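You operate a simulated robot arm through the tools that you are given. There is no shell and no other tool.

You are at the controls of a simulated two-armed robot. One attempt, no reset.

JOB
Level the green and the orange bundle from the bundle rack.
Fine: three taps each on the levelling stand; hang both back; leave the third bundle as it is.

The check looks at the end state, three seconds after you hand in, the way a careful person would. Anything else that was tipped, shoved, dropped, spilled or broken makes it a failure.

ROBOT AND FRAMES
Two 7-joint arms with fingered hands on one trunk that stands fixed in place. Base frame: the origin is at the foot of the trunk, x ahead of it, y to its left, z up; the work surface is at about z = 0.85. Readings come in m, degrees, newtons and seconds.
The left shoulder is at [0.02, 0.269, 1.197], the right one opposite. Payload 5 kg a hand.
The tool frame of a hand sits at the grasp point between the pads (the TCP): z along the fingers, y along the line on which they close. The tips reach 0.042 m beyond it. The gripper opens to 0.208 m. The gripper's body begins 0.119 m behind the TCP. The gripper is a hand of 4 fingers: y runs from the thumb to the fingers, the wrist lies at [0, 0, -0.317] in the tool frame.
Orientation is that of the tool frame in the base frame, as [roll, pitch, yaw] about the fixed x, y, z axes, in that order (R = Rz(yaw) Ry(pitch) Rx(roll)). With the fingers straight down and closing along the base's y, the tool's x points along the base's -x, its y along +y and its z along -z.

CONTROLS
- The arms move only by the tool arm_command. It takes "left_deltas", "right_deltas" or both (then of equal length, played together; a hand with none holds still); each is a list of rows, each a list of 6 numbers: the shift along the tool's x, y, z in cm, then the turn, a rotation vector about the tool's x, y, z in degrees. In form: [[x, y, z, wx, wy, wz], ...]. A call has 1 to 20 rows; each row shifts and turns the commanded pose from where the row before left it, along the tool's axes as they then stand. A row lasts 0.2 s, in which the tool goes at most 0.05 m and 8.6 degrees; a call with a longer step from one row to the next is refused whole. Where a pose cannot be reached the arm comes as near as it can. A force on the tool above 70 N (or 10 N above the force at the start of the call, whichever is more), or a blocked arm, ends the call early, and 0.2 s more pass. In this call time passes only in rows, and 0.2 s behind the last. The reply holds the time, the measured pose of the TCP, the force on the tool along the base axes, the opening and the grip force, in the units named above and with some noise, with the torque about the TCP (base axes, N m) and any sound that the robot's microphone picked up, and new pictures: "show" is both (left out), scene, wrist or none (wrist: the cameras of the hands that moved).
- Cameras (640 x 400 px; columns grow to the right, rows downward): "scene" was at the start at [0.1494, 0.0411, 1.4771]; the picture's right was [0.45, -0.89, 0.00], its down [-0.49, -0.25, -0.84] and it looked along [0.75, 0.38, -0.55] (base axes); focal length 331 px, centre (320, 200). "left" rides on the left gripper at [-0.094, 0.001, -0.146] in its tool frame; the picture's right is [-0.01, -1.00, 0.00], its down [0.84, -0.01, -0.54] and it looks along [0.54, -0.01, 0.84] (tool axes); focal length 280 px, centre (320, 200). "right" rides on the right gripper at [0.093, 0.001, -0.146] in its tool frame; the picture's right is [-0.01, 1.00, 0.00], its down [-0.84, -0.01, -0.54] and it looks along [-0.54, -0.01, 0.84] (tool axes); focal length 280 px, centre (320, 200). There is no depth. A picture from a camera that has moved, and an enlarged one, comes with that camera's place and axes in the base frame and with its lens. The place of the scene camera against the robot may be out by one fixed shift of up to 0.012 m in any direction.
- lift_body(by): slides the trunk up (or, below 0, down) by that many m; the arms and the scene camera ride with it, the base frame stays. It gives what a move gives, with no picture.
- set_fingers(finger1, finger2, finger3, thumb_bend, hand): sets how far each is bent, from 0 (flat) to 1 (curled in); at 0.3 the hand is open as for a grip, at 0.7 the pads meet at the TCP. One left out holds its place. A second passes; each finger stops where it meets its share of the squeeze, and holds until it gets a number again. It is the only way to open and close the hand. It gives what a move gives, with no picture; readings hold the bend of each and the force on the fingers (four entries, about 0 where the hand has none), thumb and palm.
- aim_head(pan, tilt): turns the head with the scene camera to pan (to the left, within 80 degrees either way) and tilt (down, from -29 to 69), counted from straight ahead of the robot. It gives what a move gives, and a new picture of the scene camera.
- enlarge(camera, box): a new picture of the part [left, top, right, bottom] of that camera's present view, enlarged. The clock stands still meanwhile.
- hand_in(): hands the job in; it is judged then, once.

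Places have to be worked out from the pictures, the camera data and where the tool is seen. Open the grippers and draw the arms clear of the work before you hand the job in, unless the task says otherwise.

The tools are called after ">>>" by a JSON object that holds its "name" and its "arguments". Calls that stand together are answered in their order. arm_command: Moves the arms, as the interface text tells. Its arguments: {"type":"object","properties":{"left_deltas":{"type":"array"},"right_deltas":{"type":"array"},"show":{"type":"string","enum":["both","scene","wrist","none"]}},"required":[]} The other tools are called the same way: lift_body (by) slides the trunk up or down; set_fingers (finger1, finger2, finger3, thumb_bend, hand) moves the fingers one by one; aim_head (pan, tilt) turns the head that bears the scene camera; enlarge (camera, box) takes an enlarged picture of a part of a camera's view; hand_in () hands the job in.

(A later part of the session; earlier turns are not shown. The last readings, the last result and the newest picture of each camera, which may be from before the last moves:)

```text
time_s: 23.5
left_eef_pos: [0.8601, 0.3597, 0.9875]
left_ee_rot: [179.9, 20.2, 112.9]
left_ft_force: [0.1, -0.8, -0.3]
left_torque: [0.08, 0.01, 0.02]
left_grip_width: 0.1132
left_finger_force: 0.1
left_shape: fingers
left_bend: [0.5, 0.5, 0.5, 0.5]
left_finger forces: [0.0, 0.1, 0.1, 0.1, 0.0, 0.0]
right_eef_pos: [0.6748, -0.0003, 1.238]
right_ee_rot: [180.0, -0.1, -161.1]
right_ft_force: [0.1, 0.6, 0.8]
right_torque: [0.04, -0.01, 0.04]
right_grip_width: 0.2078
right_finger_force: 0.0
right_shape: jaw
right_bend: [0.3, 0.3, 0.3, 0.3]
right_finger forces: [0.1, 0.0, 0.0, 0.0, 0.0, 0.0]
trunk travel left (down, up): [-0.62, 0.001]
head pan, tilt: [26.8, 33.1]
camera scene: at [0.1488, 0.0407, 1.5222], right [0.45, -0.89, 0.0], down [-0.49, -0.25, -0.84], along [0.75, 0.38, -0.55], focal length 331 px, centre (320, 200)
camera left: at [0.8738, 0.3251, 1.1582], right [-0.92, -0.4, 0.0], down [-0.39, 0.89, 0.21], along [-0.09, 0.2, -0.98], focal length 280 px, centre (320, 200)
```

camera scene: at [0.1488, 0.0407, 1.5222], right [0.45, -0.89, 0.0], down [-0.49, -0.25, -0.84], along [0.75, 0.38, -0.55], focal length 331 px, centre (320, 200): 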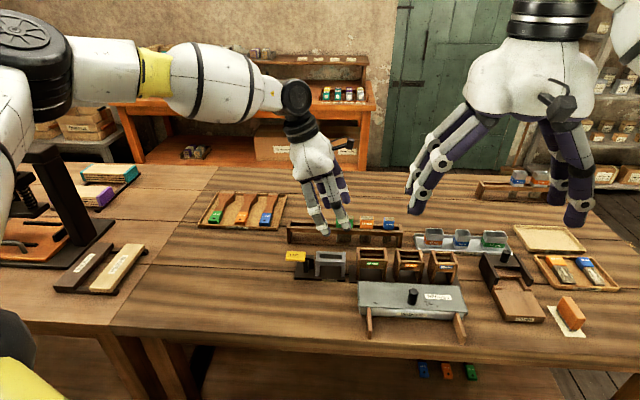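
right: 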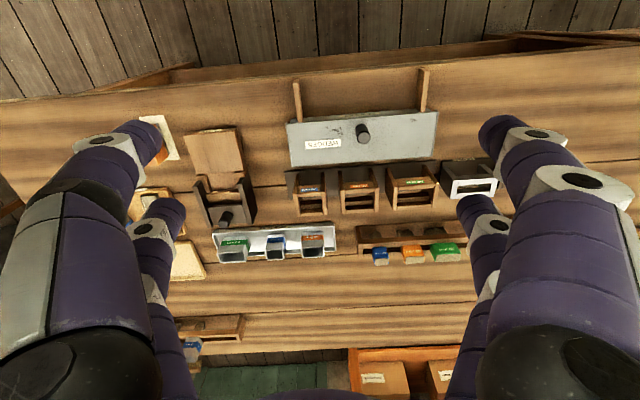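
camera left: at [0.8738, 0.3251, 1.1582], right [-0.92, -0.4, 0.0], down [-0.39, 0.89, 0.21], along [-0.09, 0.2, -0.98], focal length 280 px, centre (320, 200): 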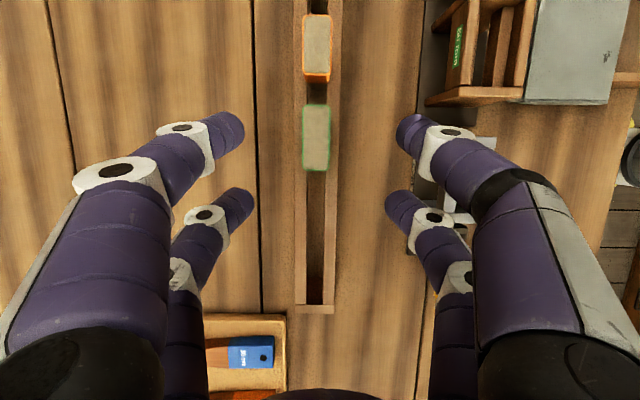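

That reached with no complaint, and the camera now looks nearly straight down with green between the finger1/thumb tips. I zoom in for precise alignment.

>>> {"name": "enlarge", "arguments": {"camera": "left", "box": [220, 60, 420, 185]}}

>>> {"name": "enlarge", "arguments": {"camera": "right", "box": [340, 160, 500, 260]}}

>>> {"name": "enlarge", "arguments": {"camera": "scene", "box": [270, 140, 430, 260]}}

```text
3.20 times, centred on (320, 122) of left
camera zoom: at [0.8738, 0.3251, 1.1582], right [-0.92, -0.4, 0.0], down [-0.39, 0.89, 0.21], along [-0.09, 0.2, -0.98], focal length 897 px, centre (320, 448)
```

zoom: 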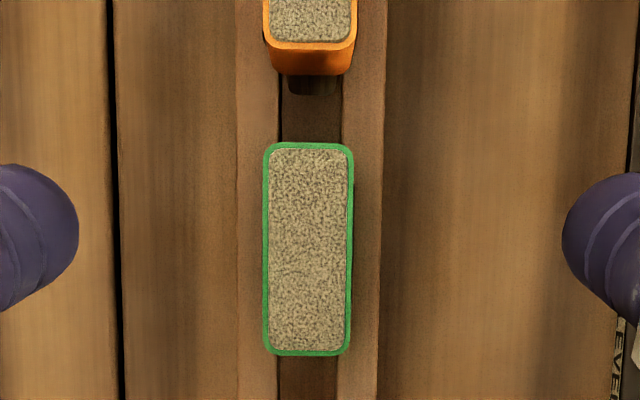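

```text
4.00 times, centred on (420, 210) of right
camera zoom: at [0.5868, -0.0294, 1.3842], right [-0.31, 0.95, 0.0], down [0.8, 0.26, 0.54], along [0.51, 0.17, -0.84], focal length 1122 px, centre (-80, 160)
```

zoom: 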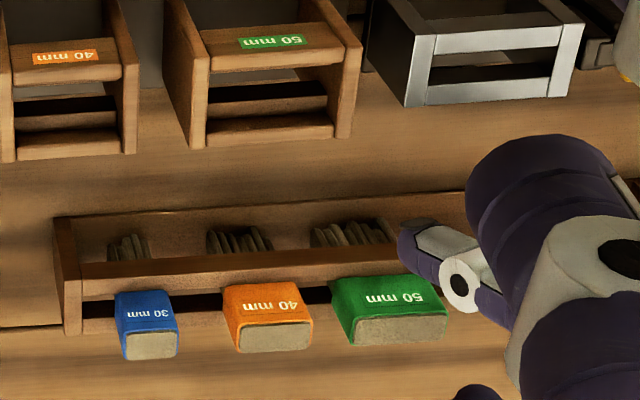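

```text
3.33 times, centred on (350, 200) of scene
camera zoom: at [0.1488, 0.0407, 1.5222], right [0.45, -0.89, 0.0], down [-0.49, -0.25, -0.84], along [0.75, 0.38, -0.55], focal length 1104 px, centre (220, 200)
```

zoom: 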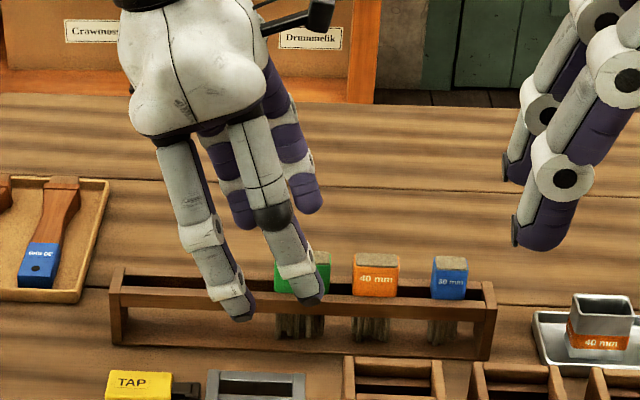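

The cap is about 3 mm far of the finger midline and ~3 mm left; cap is 22 mm thick. I correct that and go straight down to TCP z≈0.942 so the tips will close on the cap's mid-height, just above the rails.

>>> {"name": "arm_command", "arguments": {"left_deltas": [[0.28, 0.3, -0.1, 0, 0, 0], [0.52, 0, 1.42, 0, 0, 0], [0.52, 0, 1.43, 0, 0, 0], [0.52, 0, 1.43, 0, 0, 0], [0, 0, 0, 0, 0, 0]], "show": "both"}}

>>> {"name": "enlarge", "arguments": {"camera": "left", "box": [200, 40, 440, 190]}}

>>> {"name": "enlarge", "arguments": {"camera": "scene", "box": [270, 160, 430, 260]}}

>>> {"name": "enlarge", "arguments": {"camera": "right", "box": [340, 160, 500, 260]}}

```text
time_s: 24.7
left_eef_pos: [0.8612, 0.3633, 0.9432]
left_ee_rot: [179.8, 20.3, 112.9]
left_ft_force: [-1.2, 1.2, 0.3]
left_torque: [0.0, -0.03, 0.02]
left_grip_width: 0.1132
left_finger_force: 0.1
left_shape: fingers
left_bend: [0.5, 0.5, 0.5, 0.5]
left_finger forces: [0.0, 0.1, 0.0, 0.0, 0.0, 0.0]
right_eef_pos: [0.6738, 0.0008, 1.2385]
right_ee_rot: [180.0, 0.0, -161.0]
right_ft_force: [0.3, 0.4, -0.1]
right_torque: [0.0, -0.05, 0.0]
right_grip_width: 0.2081
right_finger_force: 0.0
right_shape: jaw
right_bend: [0.3, 0.3, 0.3, 0.3]
right_finger forces: [0.0, 0.0, 0.1, 0.0, 0.0, 0.0]
trunk travel left (down, up): [-0.62, 0.001]
head pan, tilt: [26.8, 33.1]
camera scene: at [0.1484, 0.041, 1.5223], right [0.45, -0.89, 0.0], down [-0.49, -0.25, -0.84], along [0.75, 0.38, -0.55], focal length 331 px, centre (320, 200)
camera left: at [0.8757, 0.3289, 1.1129], right [-0.92, -0.4, 0.0], down [-0.39, 0.89, 0.21], along [-0.09, 0.2, -0.98], focal length 280 px, centre (320, 200)
```

scene: 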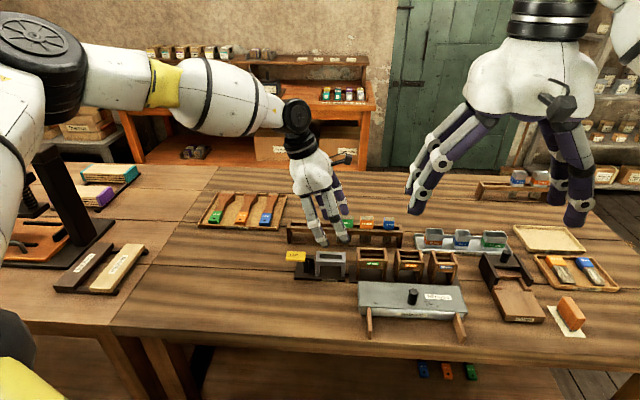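
left: 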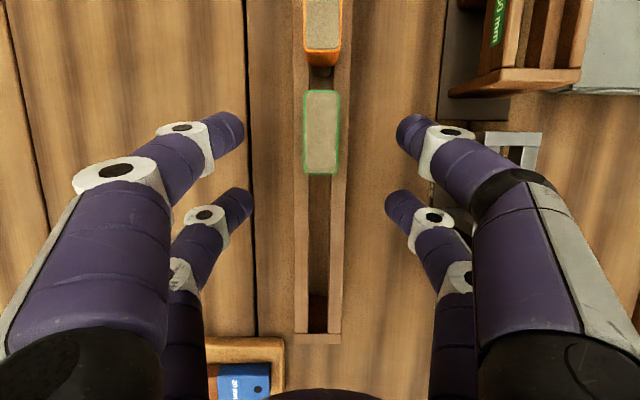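

```text
2.67 times, centred on (320, 115) of left
camera zoom: at [0.8757, 0.3289, 1.1129], right [-0.92, -0.4, 0.0], down [-0.39, 0.89, 0.21], along [-0.09, 0.2, -0.98], focal length 748 px, centre (320, 427)
```

zoom: 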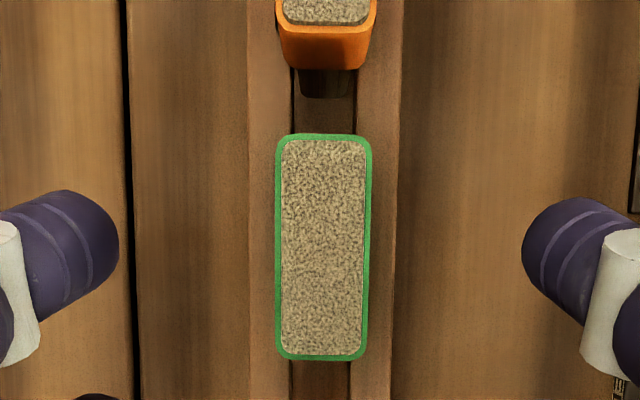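

```text
4.00 times, centred on (350, 210) of scene
camera zoom: at [0.1484, 0.041, 1.5223], right [0.45, -0.89, 0.0], down [-0.49, -0.25, -0.84], along [0.75, 0.38, -0.55], focal length 1325 px, centre (200, 160)
```

zoom: 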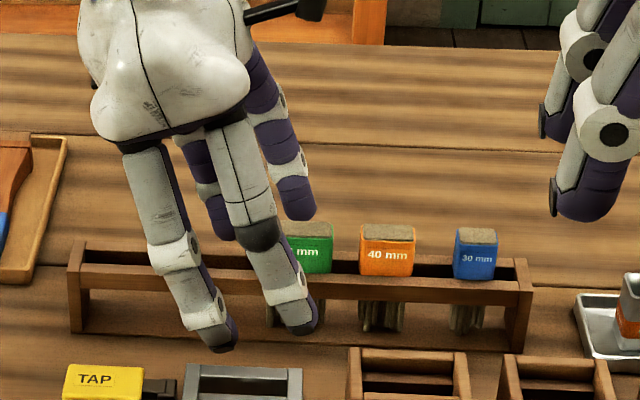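

```text
4.00 times, centred on (420, 210) of right
camera zoom: at [0.5865, -0.0292, 1.3844], right [-0.31, 0.95, 0.0], down [0.8, 0.26, 0.54], along [0.51, 0.17, -0.84], focal length 1122 px, centre (-80, 160)
```

zoom: 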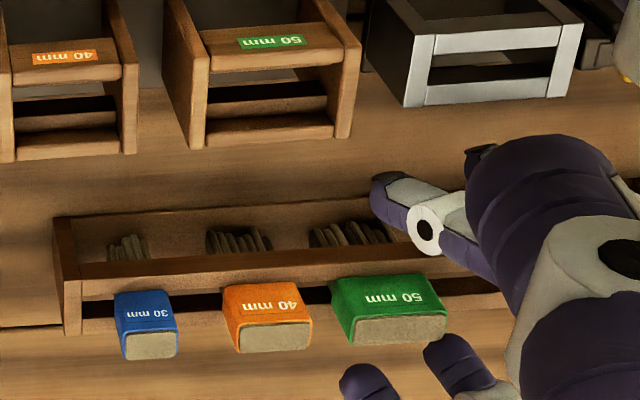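

Aligned: cap midway between the tips. I close finger1 and thumb gently onto the cap.

>>> {"name": "set_fingers", "arguments": {"hand": "left", "finger1": 0.63, "thumb_bend": 0.63}}

>>> {"name": "enlarge", "arguments": {"camera": "left", "box": [200, 40, 440, 190]}}

>>> {"name": "enlarge", "arguments": {"camera": "scene", "box": [310, 200, 390, 250]}}

```text
time_s: 25.7
left_eef_pos: [0.8619, 0.3634, 0.9416]
left_ee_rot: [179.9, 20.2, 113.0]
left_ft_force: [0.7, -0.4, -0.1]
left_torque: [0.03, 0.01, -0.02]
left_grip_width: 0.0456
left_finger_force: 0.1
left_shape: fingers
left_bend: [0.63, 0.5, 0.5, 0.63]
left_finger forces: [0.0, 0.1, 0.0, 0.0, 0.0, 0.0]
right_eef_pos: [0.6747, -0.0007, 1.2392]
right_ee_rot: [180.0, 0.0, -160.9]
right_ft_force: [0.5, -0.1, 0.8]
right_torque: [0.0, 0.04, 0.01]
right_grip_width: 0.2077
right_finger_force: 0.1
right_shape: jaw
right_bend: [0.3, 0.3, 0.3, 0.3]
right_finger forces: [0.0, 0.0, 0.0, 0.0, 0.0, 0.1]
trunk travel left (down, up): [-0.62, 0.001]
head pan, tilt: [26.8, 33.1]
```

```text
2.67 times, centred on (320, 115) of left
camera zoom: at [0.876, 0.3289, 1.1124], right [-0.92, -0.4, 0.0], down [-0.39, 0.89, 0.21], along [-0.09, 0.2, -0.98], focal length 748 px, centre (320, 427)
```

zoom: 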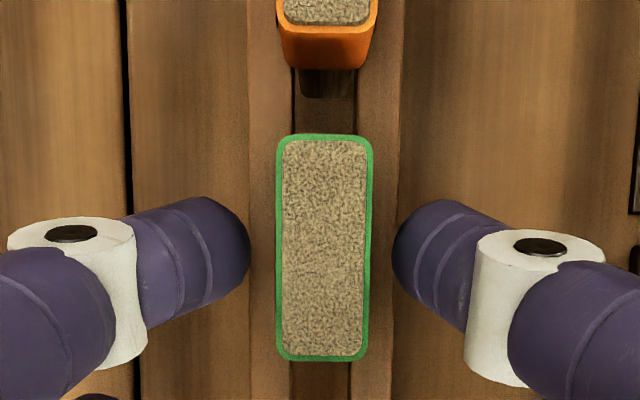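

```text
8.00 times, centred on (350, 225) of scene
camera zoom: at [0.1489, 0.0411, 1.5221], right [0.45, -0.89, 0.0], down [-0.49, -0.25, -0.84], along [0.75, 0.38, -0.55], focal length 2651 px, centre (80, 0)
```

zoom: 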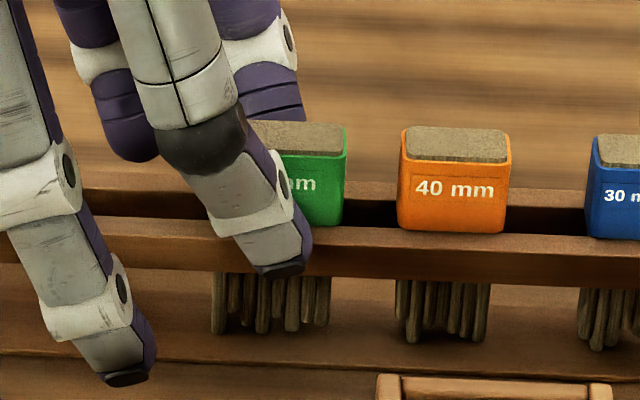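

From the front view the thumb tip hangs about 1 cm below the rail's top edge, so it would catch on the rail. I raise by 1.2 cm before closing.

>>> {"name": "arm_command", "arguments": {"left_deltas": [[-0.21, 0, -0.56, 0, 0, 0], [-0.21, 0, -0.57, 0, 0, 0], [0, 0, 0, 0, 0, 0]], "show": "none"}}

>>> {"name": "enlarge", "arguments": {"camera": "left", "box": [200, 40, 440, 190]}}

>>> {"name": "enlarge", "arguments": {"camera": "scene", "box": [310, 200, 390, 250]}}

>>> {"name": "enlarge", "arguments": {"camera": "right", "box": [380, 190, 476, 250]}}

```text
time_s: 26.5
left_eef_pos: [0.861, 0.3634, 0.9557]
left_ee_rot: [179.9, 20.2, 112.9]
left_ft_force: [-0.6, 0.1, -0.8]
left_torque: [-0.02, 0.01, -0.02]
left_grip_width: 0.0454
left_finger_force: 0.0
left_shape: fingers
left_bend: [0.63, 0.5, 0.5, 0.63]
left_finger forces: [0.0, 0.0, 0.0, 0.0, 0.0, 0.1]
right_eef_pos: [0.6752, 0.0005, 1.2383]
right_ee_rot: [-180.0, 0.0, -161.0]
right_ft_force: [0.6, 0.8, 0.1]
right_torque: [-0.05, 0.0, 0.01]
right_grip_width: 0.2077
right_finger_force: 0.0
right_shape: jaw
right_bend: [0.3, 0.3, 0.3, 0.3]
right_finger forces: [0.0, 0.0, 0.1, 0.1, 0.1, 0.1]
trunk travel left (down, up): [-0.62, 0.001]
head pan, tilt: [26.8, 33.1]
```

```text
2.67 times, centred on (320, 115) of left
camera zoom: at [0.8758, 0.3289, 1.1246], right [-0.92, -0.4, 0.0], down [-0.39, 0.89, 0.21], along [-0.09, 0.2, -0.98], focal length 748 px, centre (320, 427)
```

zoom: 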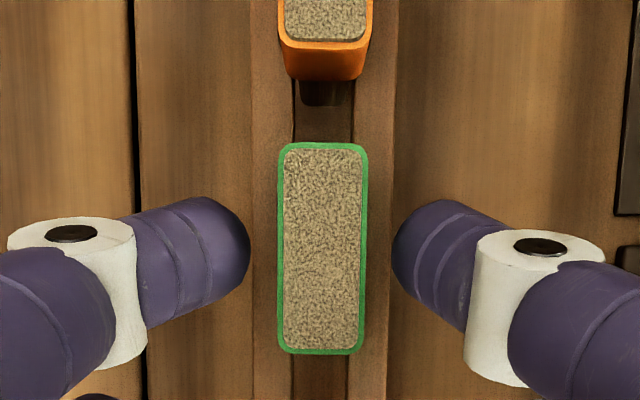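

```text
8.00 times, centred on (350, 225) of scene
camera zoom: at [0.1489, 0.0412, 1.5221], right [0.45, -0.89, 0.0], down [-0.49, -0.25, -0.84], along [0.75, 0.38, -0.55], focal length 2651 px, centre (80, 0)
```

zoom: 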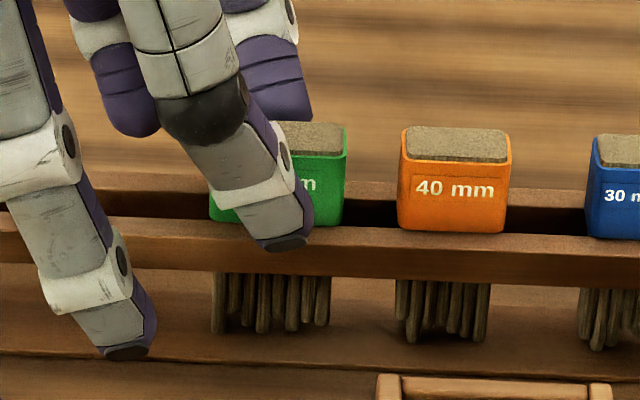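

```text
6.67 times, centred on (428, 220) of right
camera zoom: at [0.5869, -0.029, 1.3841], right [-0.31, 0.95, 0.0], down [0.8, 0.26, 0.54], along [0.51, 0.17, -0.84], focal length 1869 px, centre (-400, 67)
```

zoom: 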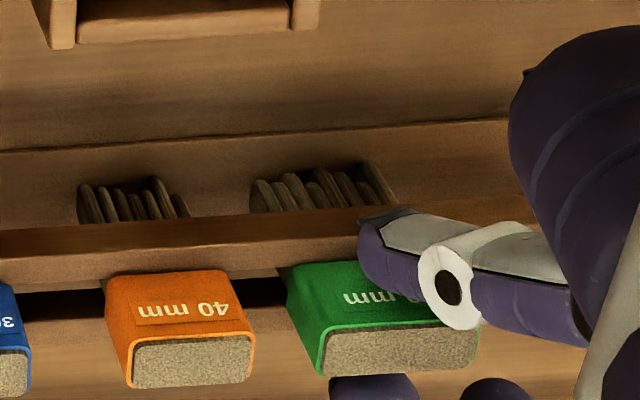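

The thumb tip's underside is still about level with the rail top; I raise another 5 mm and then close on the cap.

>>> {"name": "arm_command", "arguments": {"left_deltas": [[-0.17, 0, -0.47, 0, 0, 0], [0, 0, 0, 0, 0, 0]], "show": "none"}}

>>> {"name": "set_fingers", "arguments": {"hand": "left", "finger1": 0.7, "thumb_bend": 0.7}}

>>> {"name": "enlarge", "arguments": {"camera": "left", "box": [200, 40, 440, 190]}}

>>> {"name": "enlarge", "arguments": {"camera": "scene", "box": [310, 200, 390, 250]}}

```text
time_s: 27.1
left_eef_pos: [0.8616, 0.3641, 0.9592]
left_ee_rot: [180.0, 20.3, 112.8]
left_ft_force: [0.3, 0.7, 0.8]
left_torque: [0.02, 0.04, 0.02]
left_grip_width: 0.0455
left_finger_force: 0.0
left_shape: fingers
left_bend: [0.63, 0.5, 0.5, 0.63]
left_finger forces: [0.1, 0.0, 0.0, 0.0, 0.0, 0.0]
right_eef_pos: [0.6737, 0.0012, 1.2397]
right_ee_rot: [179.9, 0.1, -161.0]
right_ft_force: [0.2, -0.4, 0.5]
right_torque: [-0.01, 0.01, -0.01]
right_grip_width: 0.2078
right_finger_force: 0.0
right_shape: jaw
right_bend: [0.3, 0.3, 0.3, 0.3]
right_finger forces: [0.0, 0.0, 0.0, 0.0, 0.0, 0.0]
trunk travel left (down, up): [-0.62, 0.001]
head pan, tilt: [26.8, 33.1]
```

```text
time_s: 28.1
left_eef_pos: [0.8607, 0.364, 0.9596]
left_ee_rot: [180.0, 20.2, 112.9]
left_ft_force: [0.7, 0.7, 0.2]
left_torque: [0.01, 0.0, 0.02]
left_grip_width: 0.0268
left_finger_force: 7.1
left_shape: fingers
left_bend: [0.66, 0.5, 0.5, 0.68]
left_finger forces: [6.7, 0.0, 0.0, 0.0, 6.7, 0.0]
right_eef_pos: [0.6745, 0.0013, 1.238]
right_ee_rot: [180.0, 0.1, -161.0]
right_ft_force: [-0.2, -0.5, -0.6]
right_torque: [0.01, 0.0, 0.01]
right_grip_width: 0.208
right_finger_force: 0.0
right_shape: jaw
right_bend: [0.3, 0.3, 0.3, 0.3]
right_finger forces: [0.1, 0.0, 0.0, 0.1, 0.0, 0.0]
trunk travel left (down, up): [-0.62, 0.001]
head pan, tilt: [26.8, 33.1]
```

```text
2.67 times, centred on (320, 115) of left
camera zoom: at [0.8756, 0.329, 1.1295], right [-0.92, -0.4, 0.0], down [-0.39, 0.89, 0.21], along [-0.09, 0.2, -0.98], focal length 748 px, centre (320, 427)
```

zoom: 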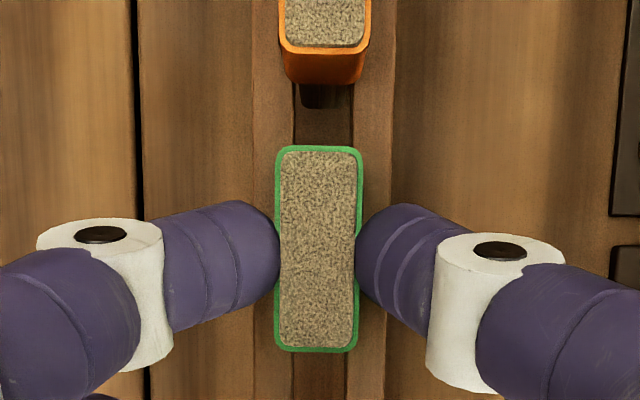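

```text
8.00 times, centred on (350, 225) of scene
camera zoom: at [0.1488, 0.0411, 1.5221], right [0.45, -0.89, 0.0], down [-0.49, -0.25, -0.84], along [0.75, 0.38, -0.55], focal length 2651 px, centre (80, 0)
```

zoom: 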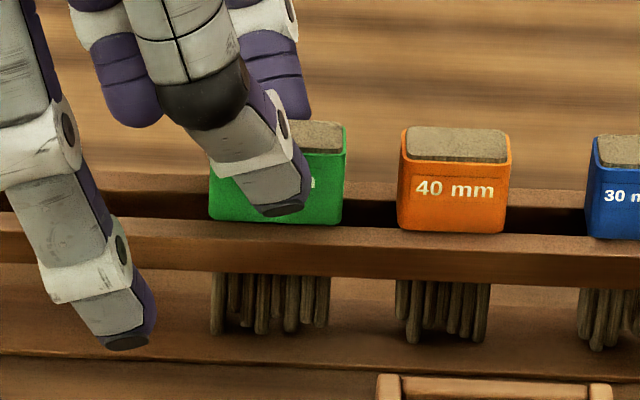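

Both tips hold the cap with about 6.7 N at TCP (0.861, 0.364, 0.9595). I lift in small steps, checking that reach holds while the bristles are still in the slot.

>>> {"name": "arm_command", "arguments": {"left_deltas": [[-0.35, 0, -0.94, 0, 0, 0], [-0.35, 0, -0.94, 0, 0, 0], [0, 0, 0, 0, 0, 0]], "show": "wrist"}}

>>> {"name": "enlarge", "arguments": {"camera": "scene", "box": [310, 190, 406, 250]}}

```text
time_s: 28.9
left_eef_pos: [0.8607, 0.3643, 0.9795]
left_ee_rot: [179.9, 20.2, 112.9]
left_ft_force: [0.7, 0.8, -0.3]
left_torque: [0.01, -0.01, 0.0]
left_grip_width: 0.027
left_finger_force: 6.8
left_shape: fingers
left_bend: [0.66, 0.5, 0.5, 0.68]
left_finger forces: [6.7, 0.0, 0.0, 0.0, 6.6, 0.0]
right_eef_pos: [0.6746, -0.0001, 1.239]
right_ee_rot: [-180.0, -0.1, -161.0]
right_ft_force: [-0.3, -0.6, 0.1]
right_torque: [-0.02, 0.0, 0.01]
right_grip_width: 0.2079
right_finger_force: 0.1
right_shape: jaw
right_bend: [0.3, 0.3, 0.3, 0.3]
right_finger forces: [0.0, 0.2, 0.0, 0.0, 0.0, 0.0]
trunk travel left (down, up): [-0.62, 0.001]
head pan, tilt: [26.8, 33.1]
camera left: at [0.8753, 0.3291, 1.1497], right [-0.92, -0.4, 0.0], down [-0.39, 0.89, 0.21], along [-0.09, 0.2, -0.98], focal length 280 px, centre (320, 200)
```

left: 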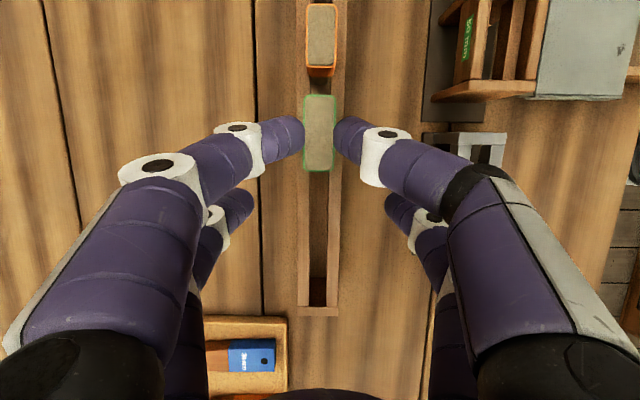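

```text
6.67 times, centred on (358, 220) of scene
camera zoom: at [0.1489, 0.0412, 1.5221], right [0.45, -0.89, 0.0], down [-0.49, -0.25, -0.84], along [0.75, 0.38, -0.55], focal length 2209 px, centre (67, 67)
```

zoom: 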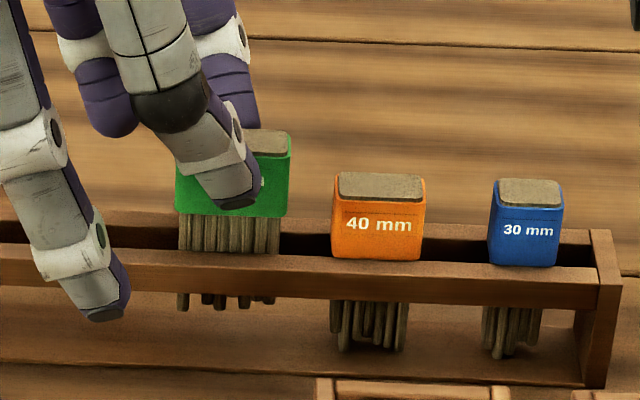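

Green rises cleanly with the hand and no force. I continue up in 2 cm steps.

>>> {"name": "arm_command", "arguments": {"left_deltas": [[-0.35, 0, -0.94, 0, 0, 0], [-0.35, 0, -0.94, 0, 0, 0], [0, 0, 0, 0, 0, 0]], "show": "none"}}

>>> {"name": "arm_command", "arguments": {"left_deltas": [[-0.35, 0, -0.94, 0, 0, 0], [-0.35, 0, -0.94, 0, 0, 0], [0, 0, 0, 0, 0, 0]], "show": "none"}}

>>> {"name": "enlarge", "arguments": {"camera": "scene", "box": [310, 170, 406, 250]}}

```text
time_s: 29.7
left_eef_pos: [0.8615, 0.3648, 0.9994]
left_ee_rot: [179.9, 20.1, 112.9]
left_ft_force: [0.1, 0.2, -1.0]
left_torque: [0.0, 0.02, 0.0]
left_grip_width: 0.0267
left_finger_force: 7.1
left_shape: fingers
left_bend: [0.66, 0.5, 0.5, 0.68]
left_finger forces: [6.7, 0.1, 0.0, 0.0, 6.6, 0.0]
right_eef_pos: [0.6753, 0.0007, 1.2401]
right_ee_rot: [179.9, 0.0, -161.0]
right_ft_force: [0.2, 0.0, -1.2]
right_torque: [0.0, 0.04, -0.02]
right_grip_width: 0.2079
right_finger_force: 0.1
right_shape: jaw
right_bend: [0.3, 0.3, 0.3, 0.3]
right_finger forces: [0.1, 0.0, 0.1, 0.0, 0.0, 0.0]
trunk travel left (down, up): [-0.62, 0.001]
head pan, tilt: [26.8, 33.1]
```

```text
time_s: 30.5
left_eef_pos: [0.8605, 0.3632, 1.0188]
left_ee_rot: [-179.9, 20.3, 112.9]
left_ft_force: [0.3, 0.4, -1.2]
left_torque: [-0.01, 0.0, 0.01]
left_grip_width: 0.0268
left_finger_force: 6.6
left_shape: fingers
left_bend: [0.66, 0.5, 0.5, 0.68]
left_finger forces: [6.7, 0.0, 0.0, 0.1, 6.5, 0.1]
right_eef_pos: [0.675, -0.0003, 1.2382]
right_ee_rot: [-180.0, 0.1, -161.0]
right_ft_force: [0.5, -0.3, 1.0]
right_torque: [-0.05, 0.01, 0.01]
right_grip_width: 0.2079
right_finger_force: 0.0
right_shape: jaw
right_bend: [0.3, 0.3, 0.3, 0.3]
right_finger forces: [0.0, 0.0, 0.0, 0.0, 0.0, 0.0]
trunk travel left (down, up): [-0.62, 0.001]
head pan, tilt: [26.8, 33.1]
```

```text
5.00 times, centred on (358, 210) of scene
camera zoom: at [0.1489, 0.0412, 1.5221], right [0.45, -0.89, 0.0], down [-0.49, -0.25, -0.84], along [0.75, 0.38, -0.55], focal length 1657 px, centre (130, 150)
```

zoom: 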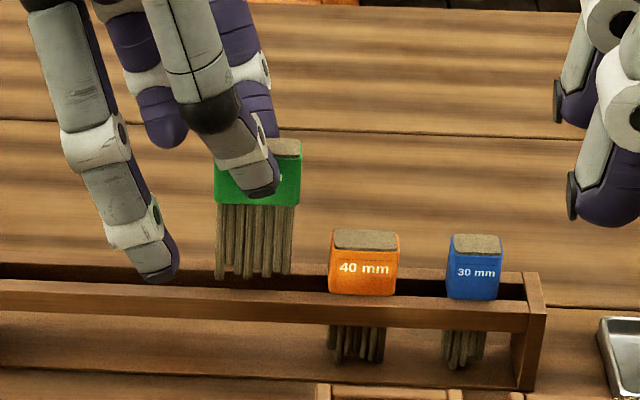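

The bristles are almost clear of the rails. I raise 3 cm more and carry green over the levelling stand slot (target TCP ≈(0.723, 0.343)).

>>> {"name": "arm_command", "arguments": {"left_deltas": [[-0.52, 0, -1.41, 0, 0, 0], [-0.52, 0, -1.41, 0, 0, 0], [0.55, -2.24, -0.203, 0, 0, 0], [0.55, -2.24, -0.203, 0, 0, 0], [0.55, -2.24, -0.203, 0, 0, 0], [0.55, -2.24, -0.203, 0, 0, 0], [0.55, -2.24, -0.203, 0, 0, 0], [0.55, -2.24, -0.203, 0, 0, 0], [0, 0, 0, 0, 0, 0]], "show": "both"}}

>>> {"name": "enlarge", "arguments": {"camera": "left", "box": [200, 40, 440, 190]}}

>>> {"name": "enlarge", "arguments": {"camera": "scene", "box": [270, 180, 398, 290]}}

>>> {"name": "enlarge", "arguments": {"camera": "right", "box": [380, 120, 540, 220]}}

```text
time_s: 32.5
left_eef_pos: [0.7234, 0.3452, 1.0492]
left_ee_rot: [179.8, 20.2, 112.9]
left_ft_force: [-0.1, 0.5, -0.5]
left_torque: [0.02, 0.05, 0.01]
left_grip_width: 0.0268
left_finger_force: 6.5
left_shape: fingers
left_bend: [0.66, 0.5, 0.5, 0.68]
left_finger forces: [6.4, 0.0, 0.1, 0.0, 6.5, 0.0]
right_eef_pos: [0.6747, 0.0001, 1.2383]
right_ee_rot: [180.0, -0.1, -160.9]
right_ft_force: [1.0, 0.2, -0.8]
right_torque: [0.01, 0.03, 0.02]
right_grip_width: 0.2078
right_finger_force: 0.1
right_shape: jaw
right_bend: [0.3, 0.3, 0.3, 0.3]
right_finger forces: [0.1, 0.1, 0.0, 0.1, 0.0, 0.0]
trunk travel left (down, up): [-0.62, 0.001]
head pan, tilt: [26.8, 33.1]
camera scene: at [0.1492, 0.041, 1.522], right [0.45, -0.89, 0.0], down [-0.49, -0.25, -0.84], along [0.75, 0.38, -0.55], focal length 331 px, centre (320, 200)
camera left: at [0.7385, 0.3089, 1.2193], right [-0.92, -0.4, 0.0], down [-0.39, 0.89, 0.21], along [-0.09, 0.2, -0.98], focal length 280 px, centre (320, 200)
```

scene: 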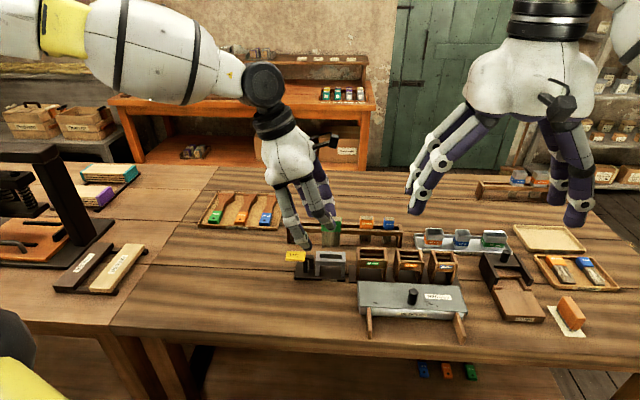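
left: 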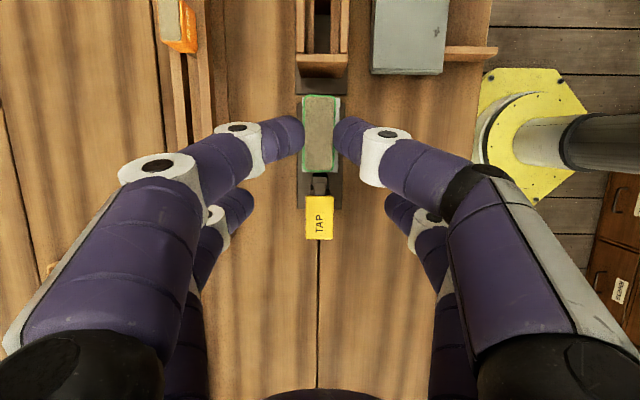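

```text
2.67 times, centred on (320, 115) of left
camera zoom: at [0.7385, 0.3089, 1.2193], right [-0.92, -0.4, 0.0], down [-0.39, 0.89, 0.21], along [-0.09, 0.2, -0.98], focal length 748 px, centre (320, 427)
```

zoom: 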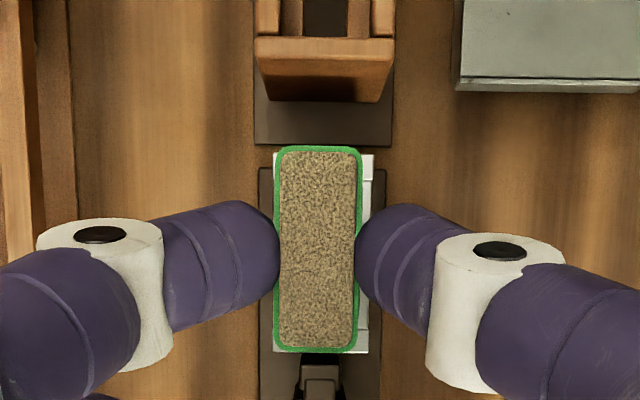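

```text
3.64 times, centred on (334, 235) of scene
camera zoom: at [0.1492, 0.041, 1.522], right [0.45, -0.89, 0.0], down [-0.49, -0.25, -0.84], along [0.75, 0.38, -0.55], focal length 1205 px, centre (269, 73)
```

zoom: 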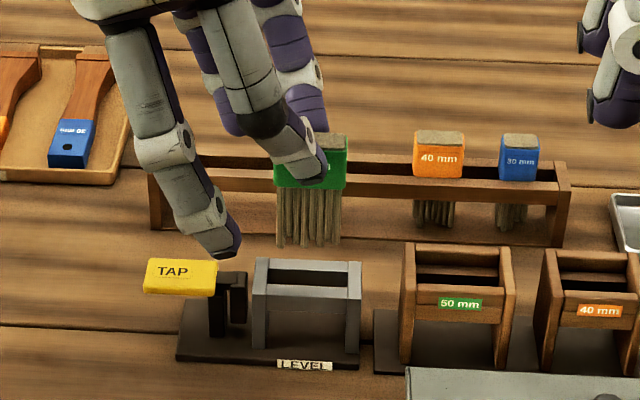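

```text
4.00 times, centred on (460, 170) of right
camera zoom: at [0.5872, -0.0293, 1.3838], right [-0.31, 0.95, 0.0], down [0.8, 0.26, 0.54], along [0.51, 0.17, -0.84], focal length 1122 px, centre (-240, 320)
```

zoom: 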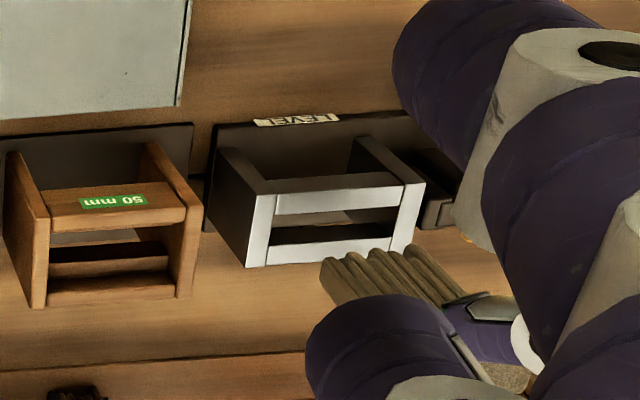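

Relative to the frame in the wrist view, green's cap is ~2 mm too far and ~1 mm right. I correct this and lower 2.2 cm so the bristle ends sit just above the stand, then check.

>>> {"name": "arm_command", "arguments": {"left_deltas": [[0.09, -0.2, -0.03, 0, 0, 0], [0.38, 0, 1.03, 0, 0, 0], [0.38, 0, 1.03, 0, 0, 0], [0, 0, 0, 0, 0, 0]], "show": "none"}}

>>> {"name": "enlarge", "arguments": {"camera": "left", "box": [240, 70, 400, 170]}}

>>> {"name": "enlarge", "arguments": {"camera": "scene", "box": [290, 210, 370, 290]}}

>>> {"name": "enlarge", "arguments": {"camera": "right", "box": [410, 140, 506, 200]}}

```text
time_s: 33.5
left_eef_pos: [0.7225, 0.3444, 1.0283]
left_ee_rot: [179.8, 20.2, 112.9]
left_ft_force: [0.7, -0.5, 0.0]
left_torque: [0.04, -0.03, 0.03]
left_grip_width: 0.0266
left_finger_force: 6.6
left_shape: fingers
left_bend: [0.66, 0.5, 0.5, 0.68]
left_finger forces: [6.5, 0.0, 0.0, 0.0, 6.5, 0.1]
right_eef_pos: [0.6737, 0.0002, 1.2387]
right_ee_rot: [-180.0, -0.1, -161.0]
right_ft_force: [-0.1, 0.5, -1.0]
right_torque: [-0.02, 0.02, -0.02]
right_grip_width: 0.2079
right_finger_force: 0.1
right_shape: jaw
right_bend: [0.3, 0.3, 0.3, 0.3]
right_finger forces: [0.1, 0.0, 0.1, 0.0, 0.0, 0.1]
trunk travel left (down, up): [-0.62, 0.001]
head pan, tilt: [26.8, 33.1]
```

```text
4.00 times, centred on (320, 120) of left
camera zoom: at [0.7361, 0.309, 1.198], right [-0.92, -0.4, 0.0], down [-0.39, 0.89, 0.21], along [-0.09, 0.2, -0.98], focal length 1122 px, centre (320, 520)
```

zoom: 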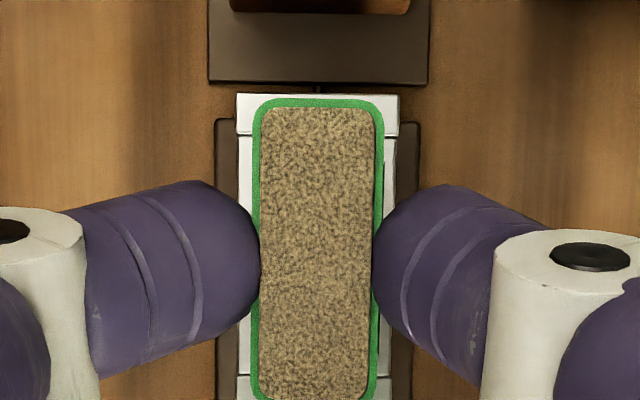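

```text
5.00 times, centred on (330, 250) of scene
camera zoom: at [0.1487, 0.0411, 1.5222], right [0.45, -0.89, 0.0], down [-0.49, -0.25, -0.84], along [0.75, 0.38, -0.55], focal length 1657 px, centre (270, -50)
```

zoom: 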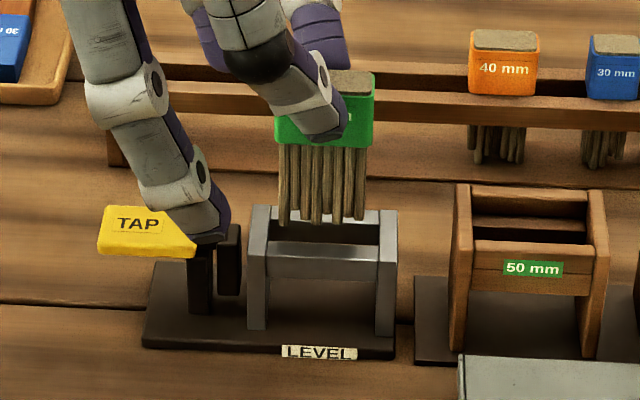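

```text
6.67 times, centred on (458, 170) of right
camera zoom: at [0.5867, -0.0292, 1.3842], right [-0.31, 0.95, 0.0], down [0.8, 0.26, 0.54], along [0.51, 0.17, -0.84], focal length 1869 px, centre (-600, 400)
```

zoom: 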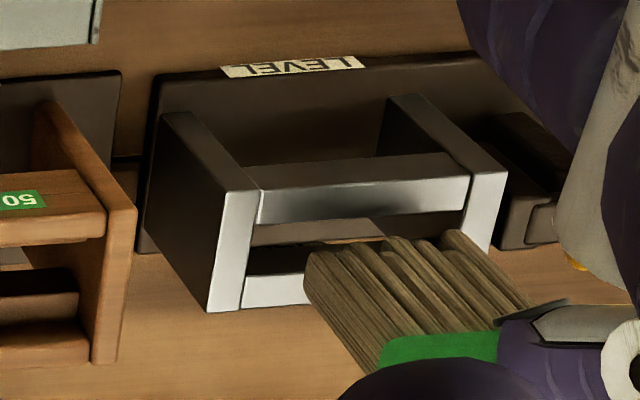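

The cap is centred over the frame within about 0.5 mm both ways, and the bristle ends are just above the slot. I lower into the slot in small steps, watching the force.

>>> {"name": "arm_command", "arguments": {"left_deltas": [[0.35, 0, 0.94, 0, 0, 0], [0.35, 0, 0.94, 0, 0, 0], [0, 0, 0, 0, 0, 0]], "show": "none"}}

>>> {"name": "enlarge", "arguments": {"camera": "scene", "box": [290, 210, 370, 290]}}

>>> {"name": "enlarge", "arguments": {"camera": "right", "box": [410, 140, 506, 200]}}

```text
time_s: 34.3
left_eef_pos: [0.7214, 0.3442, 1.0079]
left_ee_rot: [179.8, 20.2, 112.9]
left_ft_force: [-0.2, -0.1, -1.0]
left_torque: [-0.01, -0.03, -0.02]
left_grip_width: 0.0269
left_finger_force: 7.1
left_shape: fingers
left_bend: [0.66, 0.5, 0.5, 0.68]
left_finger forces: [6.5, 0.1, 0.0, 0.1, 6.6, 0.0]
right_eef_pos: [0.6747, -0.0002, 1.2379]
right_ee_rot: [-179.9, 0.0, -161.0]
right_ft_force: [0.0, -0.9, -0.7]
right_torque: [-0.01, -0.02, 0.01]
right_grip_width: 0.208
right_finger_force: 0.1
right_shape: jaw
right_bend: [0.3, 0.3, 0.3, 0.3]
right_finger forces: [0.0, 0.1, 0.1, 0.0, 0.1, 0.0]
trunk travel left (down, up): [-0.62, 0.001]
head pan, tilt: [26.8, 33.1]
```

```text
5.00 times, centred on (330, 250) of scene
camera zoom: at [0.1488, 0.0411, 1.5222], right [0.45, -0.89, 0.0], down [-0.49, -0.25, -0.84], along [0.75, 0.38, -0.55], focal length 1657 px, centre (270, -50)
```

zoom: 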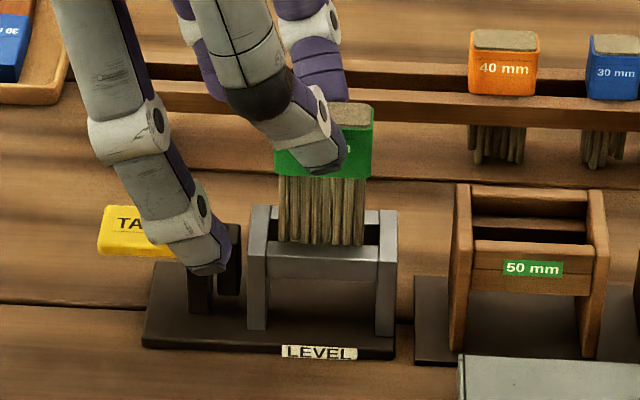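

```text
6.67 times, centred on (458, 170) of right
camera zoom: at [0.5868, -0.0292, 1.3842], right [-0.31, 0.95, 0.0], down [0.8, 0.26, 0.54], along [0.51, 0.17, -0.84], focal length 1869 px, centre (-600, 400)
```

zoom: 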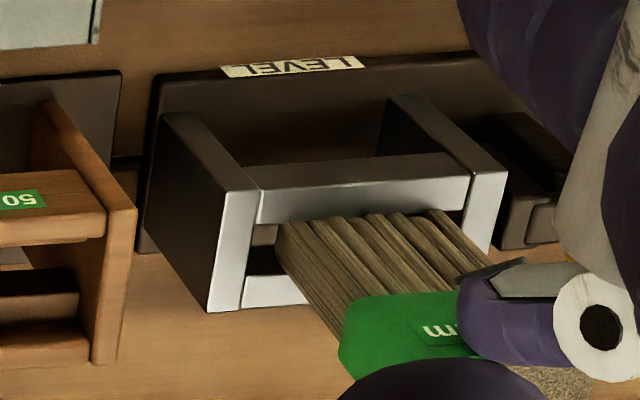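

The bristles are entering the slot freely. I continue down.

>>> {"name": "arm_command", "arguments": {"left_deltas": [[0.35, 0, 0.94, 0, 0, 0], [0.35, 0, 0.94, 0, 0, 0], [0, 0, 0, 0, 0, 0]], "show": "none"}}

>>> {"name": "arm_command", "arguments": {"left_deltas": [[0.26, 0, 0.7, 0, 0, 0], [0.26, 0, 0.7, 0, 0, 0], [0, 0, 0, 0, 0, 0]], "show": "none"}}

>>> {"name": "enlarge", "arguments": {"camera": "scene", "box": [290, 210, 370, 290]}}

>>> {"name": "enlarge", "arguments": {"camera": "left", "box": [200, 40, 440, 190]}}

>>> {"name": "enlarge", "arguments": {"camera": "right", "box": [410, 140, 506, 200]}}

```text
time_s: 35.1
left_eef_pos: [0.7214, 0.3442, 0.9866]
left_ee_rot: [179.9, 20.1, 112.9]
left_ft_force: [0.3, 0.2, 0.1]
left_torque: [-0.02, 0.0, 0.06]
left_grip_width: 0.0265
left_finger_force: 6.8
left_shape: fingers
left_bend: [0.66, 0.5, 0.5, 0.68]
left_finger forces: [6.6, 0.1, 0.0, 0.0, 6.4, 0.0]
right_eef_pos: [0.6758, -0.0003, 1.2388]
right_ee_rot: [-179.9, 0.1, -161.1]
right_ft_force: [-0.1, -0.7, 1.2]
right_torque: [-0.03, 0.01, 0.02]
right_grip_width: 0.2082
right_finger_force: 0.1
right_shape: jaw
right_bend: [0.3, 0.3, 0.3, 0.3]
right_finger forces: [0.1, 0.0, 0.1, 0.0, 0.0, 0.0]
trunk travel left (down, up): [-0.62, 0.001]
head pan, tilt: [26.8, 33.1]
```

```text
time_s: 35.9
left_eef_pos: [0.7215, 0.3437, 0.9727]
left_ee_rot: [179.7, 20.2, 112.9]
left_ft_force: [-0.3, 0.6, -0.3]
left_torque: [0.04, -0.03, 0.04]
left_grip_width: 0.0266
left_finger_force: 6.6
left_shape: fingers
left_bend: [0.66, 0.5, 0.5, 0.68]
left_finger forces: [6.6, 0.0, 0.0, 0.0, 6.5, 0.0]
right_eef_pos: [0.6742, 0.0009, 1.2391]
right_ee_rot: [179.9, -0.1, -161.0]
right_ft_force: [-1.2, -0.2, 0.4]
right_torque: [0.0, -0.01, -0.01]
right_grip_width: 0.2079
right_finger_force: 0.1
right_shape: jaw
right_bend: [0.3, 0.3, 0.3, 0.3]
right_finger forces: [0.0, 0.0, 0.0, 0.1, 0.1, 0.0]
trunk travel left (down, up): [-0.62, 0.001]
head pan, tilt: [26.8, 33.1]
```

```text
5.00 times, centred on (330, 250) of scene
camera zoom: at [0.1487, 0.0411, 1.5222], right [0.45, -0.89, 0.0], down [-0.49, -0.25, -0.84], along [0.75, 0.38, -0.55], focal length 1657 px, centre (270, -50)
```

zoom: 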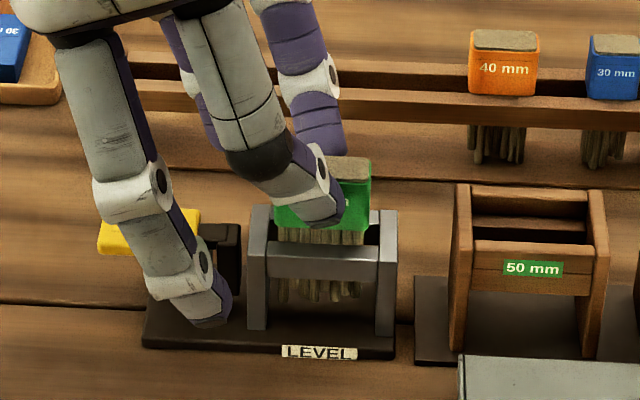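

```text
2.67 times, centred on (320, 115) of left
camera zoom: at [0.7358, 0.3087, 1.1429], right [-0.92, -0.4, 0.0], down [-0.39, 0.89, 0.21], along [-0.09, 0.2, -0.98], focal length 748 px, centre (320, 427)
```

zoom: 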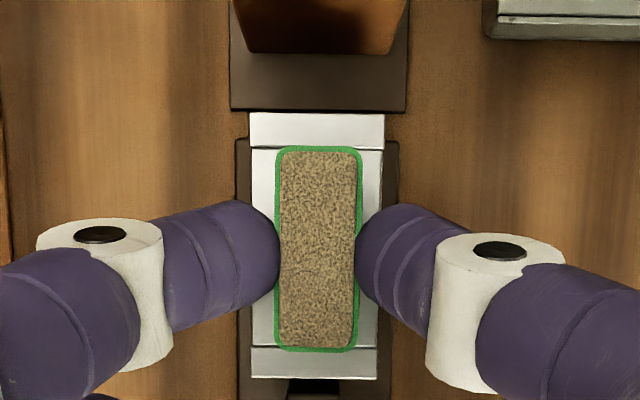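

```text
6.67 times, centred on (458, 170) of right
camera zoom: at [0.5868, -0.0292, 1.3842], right [-0.31, 0.95, 0.0], down [0.8, 0.26, 0.54], along [0.51, 0.17, -0.84], focal length 1869 px, centre (-600, 400)
```

zoom: 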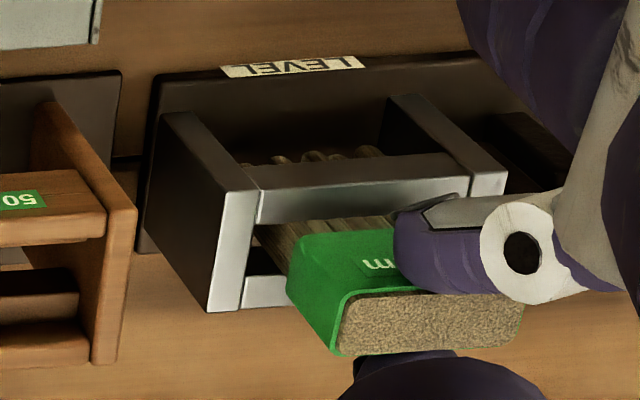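

Well centred, about 1 cm left to go. I lower the last centimetre in small steps to feel the seating.

>>> {"name": "arm_command", "arguments": {"left_deltas": [[0.14, 0, 0.37, 0, 0, 0], [0.14, 0, 0.37, 0, 0, 0], [0, 0, 0, 0, 0, 0]], "show": "none"}}

>>> {"name": "enlarge", "arguments": {"camera": "scene", "box": [310, 220, 374, 284]}}

>>> {"name": "enlarge", "arguments": {"camera": "right", "box": [410, 140, 506, 200]}}

```text
time_s: 36.7
left_eef_pos: [0.7212, 0.3438, 0.9657]
left_ee_rot: [179.9, 20.2, 112.9]
left_ft_force: [0.0, 0.3, 0.6]
left_torque: [0.0, -0.01, 0.02]
left_grip_width: 0.0266
left_finger_force: 6.6
left_shape: fingers
left_bend: [0.66, 0.5, 0.5, 0.68]
left_finger forces: [6.5, 0.0, 0.0, 0.1, 6.5, 0.0]
right_eef_pos: [0.6749, -0.0004, 1.2395]
right_ee_rot: [180.0, 0.0, -161.1]
right_ft_force: [0.4, 0.4, -0.8]
right_torque: [0.0, 0.0, 0.02]
right_grip_width: 0.208
right_finger_force: 0.0
right_shape: jaw
right_bend: [0.3, 0.3, 0.3, 0.3]
right_finger forces: [0.1, 0.0, 0.1, 0.0, 0.1, 0.1]
trunk travel left (down, up): [-0.62, 0.001]
head pan, tilt: [26.8, 33.1]
```

```text
6.25 times, centred on (342, 252) of scene
camera zoom: at [0.1488, 0.0411, 1.5222], right [0.45, -0.89, 0.0], down [-0.49, -0.25, -0.84], along [0.75, 0.38, -0.55], focal length 2071 px, centre (182, -125)
```

zoom: 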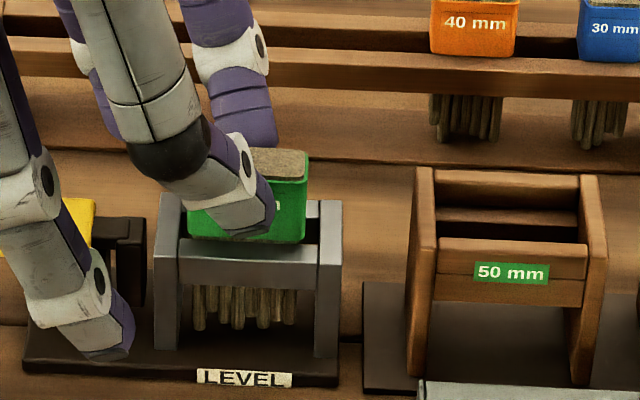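

```text
6.67 times, centred on (458, 170) of right
camera zoom: at [0.5868, -0.0291, 1.3842], right [-0.31, 0.95, 0.0], down [0.8, 0.26, 0.54], along [0.51, 0.17, -0.84], focal length 1869 px, centre (-600, 400)
```

zoom: 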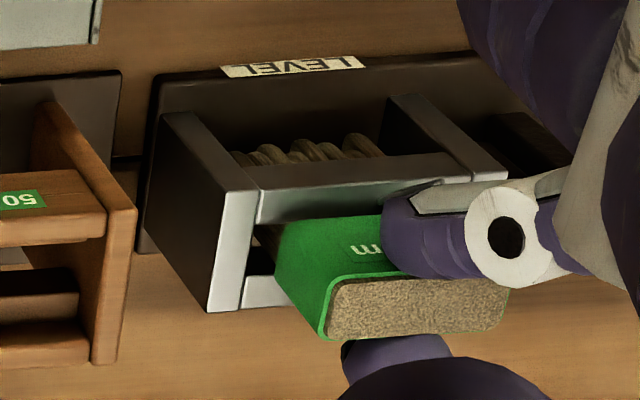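

Nearly seated; two more 3 mm steps with a force check in between.

>>> {"name": "arm_command", "arguments": {"left_deltas": [[0.1, 0, 0.28, 0, 0, 0], [0, 0, 0, 0, 0, 0]], "show": "none"}}

>>> {"name": "arm_command", "arguments": {"left_deltas": [[0.1, 0, 0.28, 0, 0, 0], [0, 0, 0, 0, 0, 0]], "show": "none"}}

>>> {"name": "enlarge", "arguments": {"camera": "scene", "box": [310, 220, 374, 284]}}

>>> {"name": "enlarge", "arguments": {"camera": "right", "box": [410, 140, 506, 200]}}

```text
time_s: 37.3
left_eef_pos: [0.721, 0.3438, 0.9635]
left_ee_rot: [179.9, 20.3, 112.9]
left_ft_force: [-1.0, 2.5, 7.7]
left_torque: [-0.28, -0.09, 0.03]
left_grip_width: 0.0263
left_finger_force: 7.8
left_shape: fingers
left_bend: [0.66, 0.5, 0.5, 0.69]
left_finger forces: [7.9, 0.1, 0.1, 0.1, 8.1, 0.0]
right_eef_pos: [0.6746, -0.0006, 1.2399]
right_ee_rot: [-180.0, 0.0, -161.1]
right_ft_force: [0.6, 1.1, 0.0]
right_torque: [0.0, 0.02, 0.02]
right_grip_width: 0.2078
right_finger_force: 0.1
right_shape: jaw
right_bend: [0.3, 0.3, 0.3, 0.3]
right_finger forces: [0.1, 0.1, 0.1, 0.0, 0.0, 0.1]
trunk travel left (down, up): [-0.62, 0.001]
head pan, tilt: [26.8, 33.1]
```

```text
time_s: 37.9
left_eef_pos: [0.7205, 0.3439, 0.9574]
left_ee_rot: [179.9, 20.3, 112.9]
left_ft_force: [0.4, -0.6, 1.3]
left_torque: [-0.01, -0.05, 0.02]
left_grip_width: 0.0235
left_finger_force: 5.1
left_shape: fingers
left_bend: [0.67, 0.5, 0.5, 0.69]
left_finger forces: [4.8, 0.1, 0.0, 0.1, 4.8, 0.0]
right_eef_pos: [0.674, -0.0002, 1.2387]
right_ee_rot: [180.0, -0.1, -161.1]
right_ft_force: [-0.8, 0.2, 1.3]
right_torque: [-0.02, -0.1, -0.02]
right_grip_width: 0.2077
right_finger_force: 0.1
right_shape: jaw
right_bend: [0.3, 0.3, 0.3, 0.3]
right_finger forces: [0.1, 0.1, 0.0, 0.1, 0.0, 0.0]
trunk travel left (down, up): [-0.62, 0.001]
head pan, tilt: [26.8, 33.1]
```

```text
6.25 times, centred on (342, 252) of scene
camera zoom: at [0.1483, 0.0409, 1.5221], right [0.45, -0.89, 0.0], down [-0.49, -0.25, -0.84], along [0.75, 0.38, -0.55], focal length 2071 px, centre (182, -125)
```

zoom: 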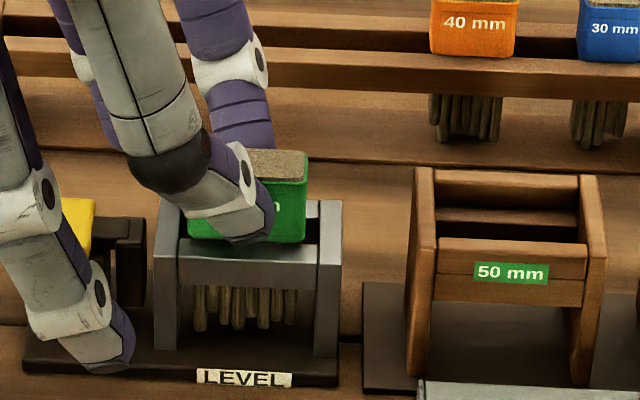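

```text
6.67 times, centred on (458, 170) of right
camera zoom: at [0.5864, -0.0294, 1.3843], right [-0.31, 0.95, 0.0], down [0.8, 0.26, 0.54], along [0.51, 0.17, -0.84], focal length 1869 px, centre (-600, 400)
```

zoom: 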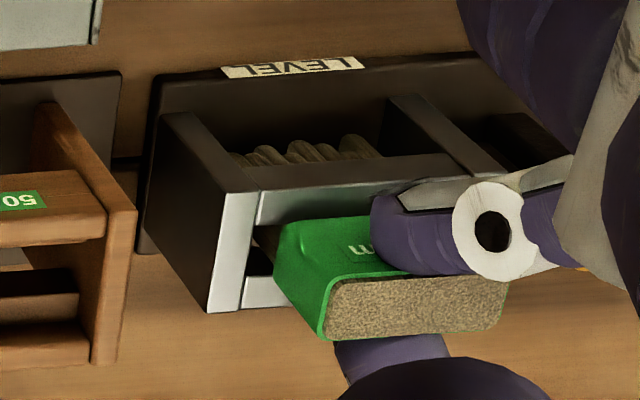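

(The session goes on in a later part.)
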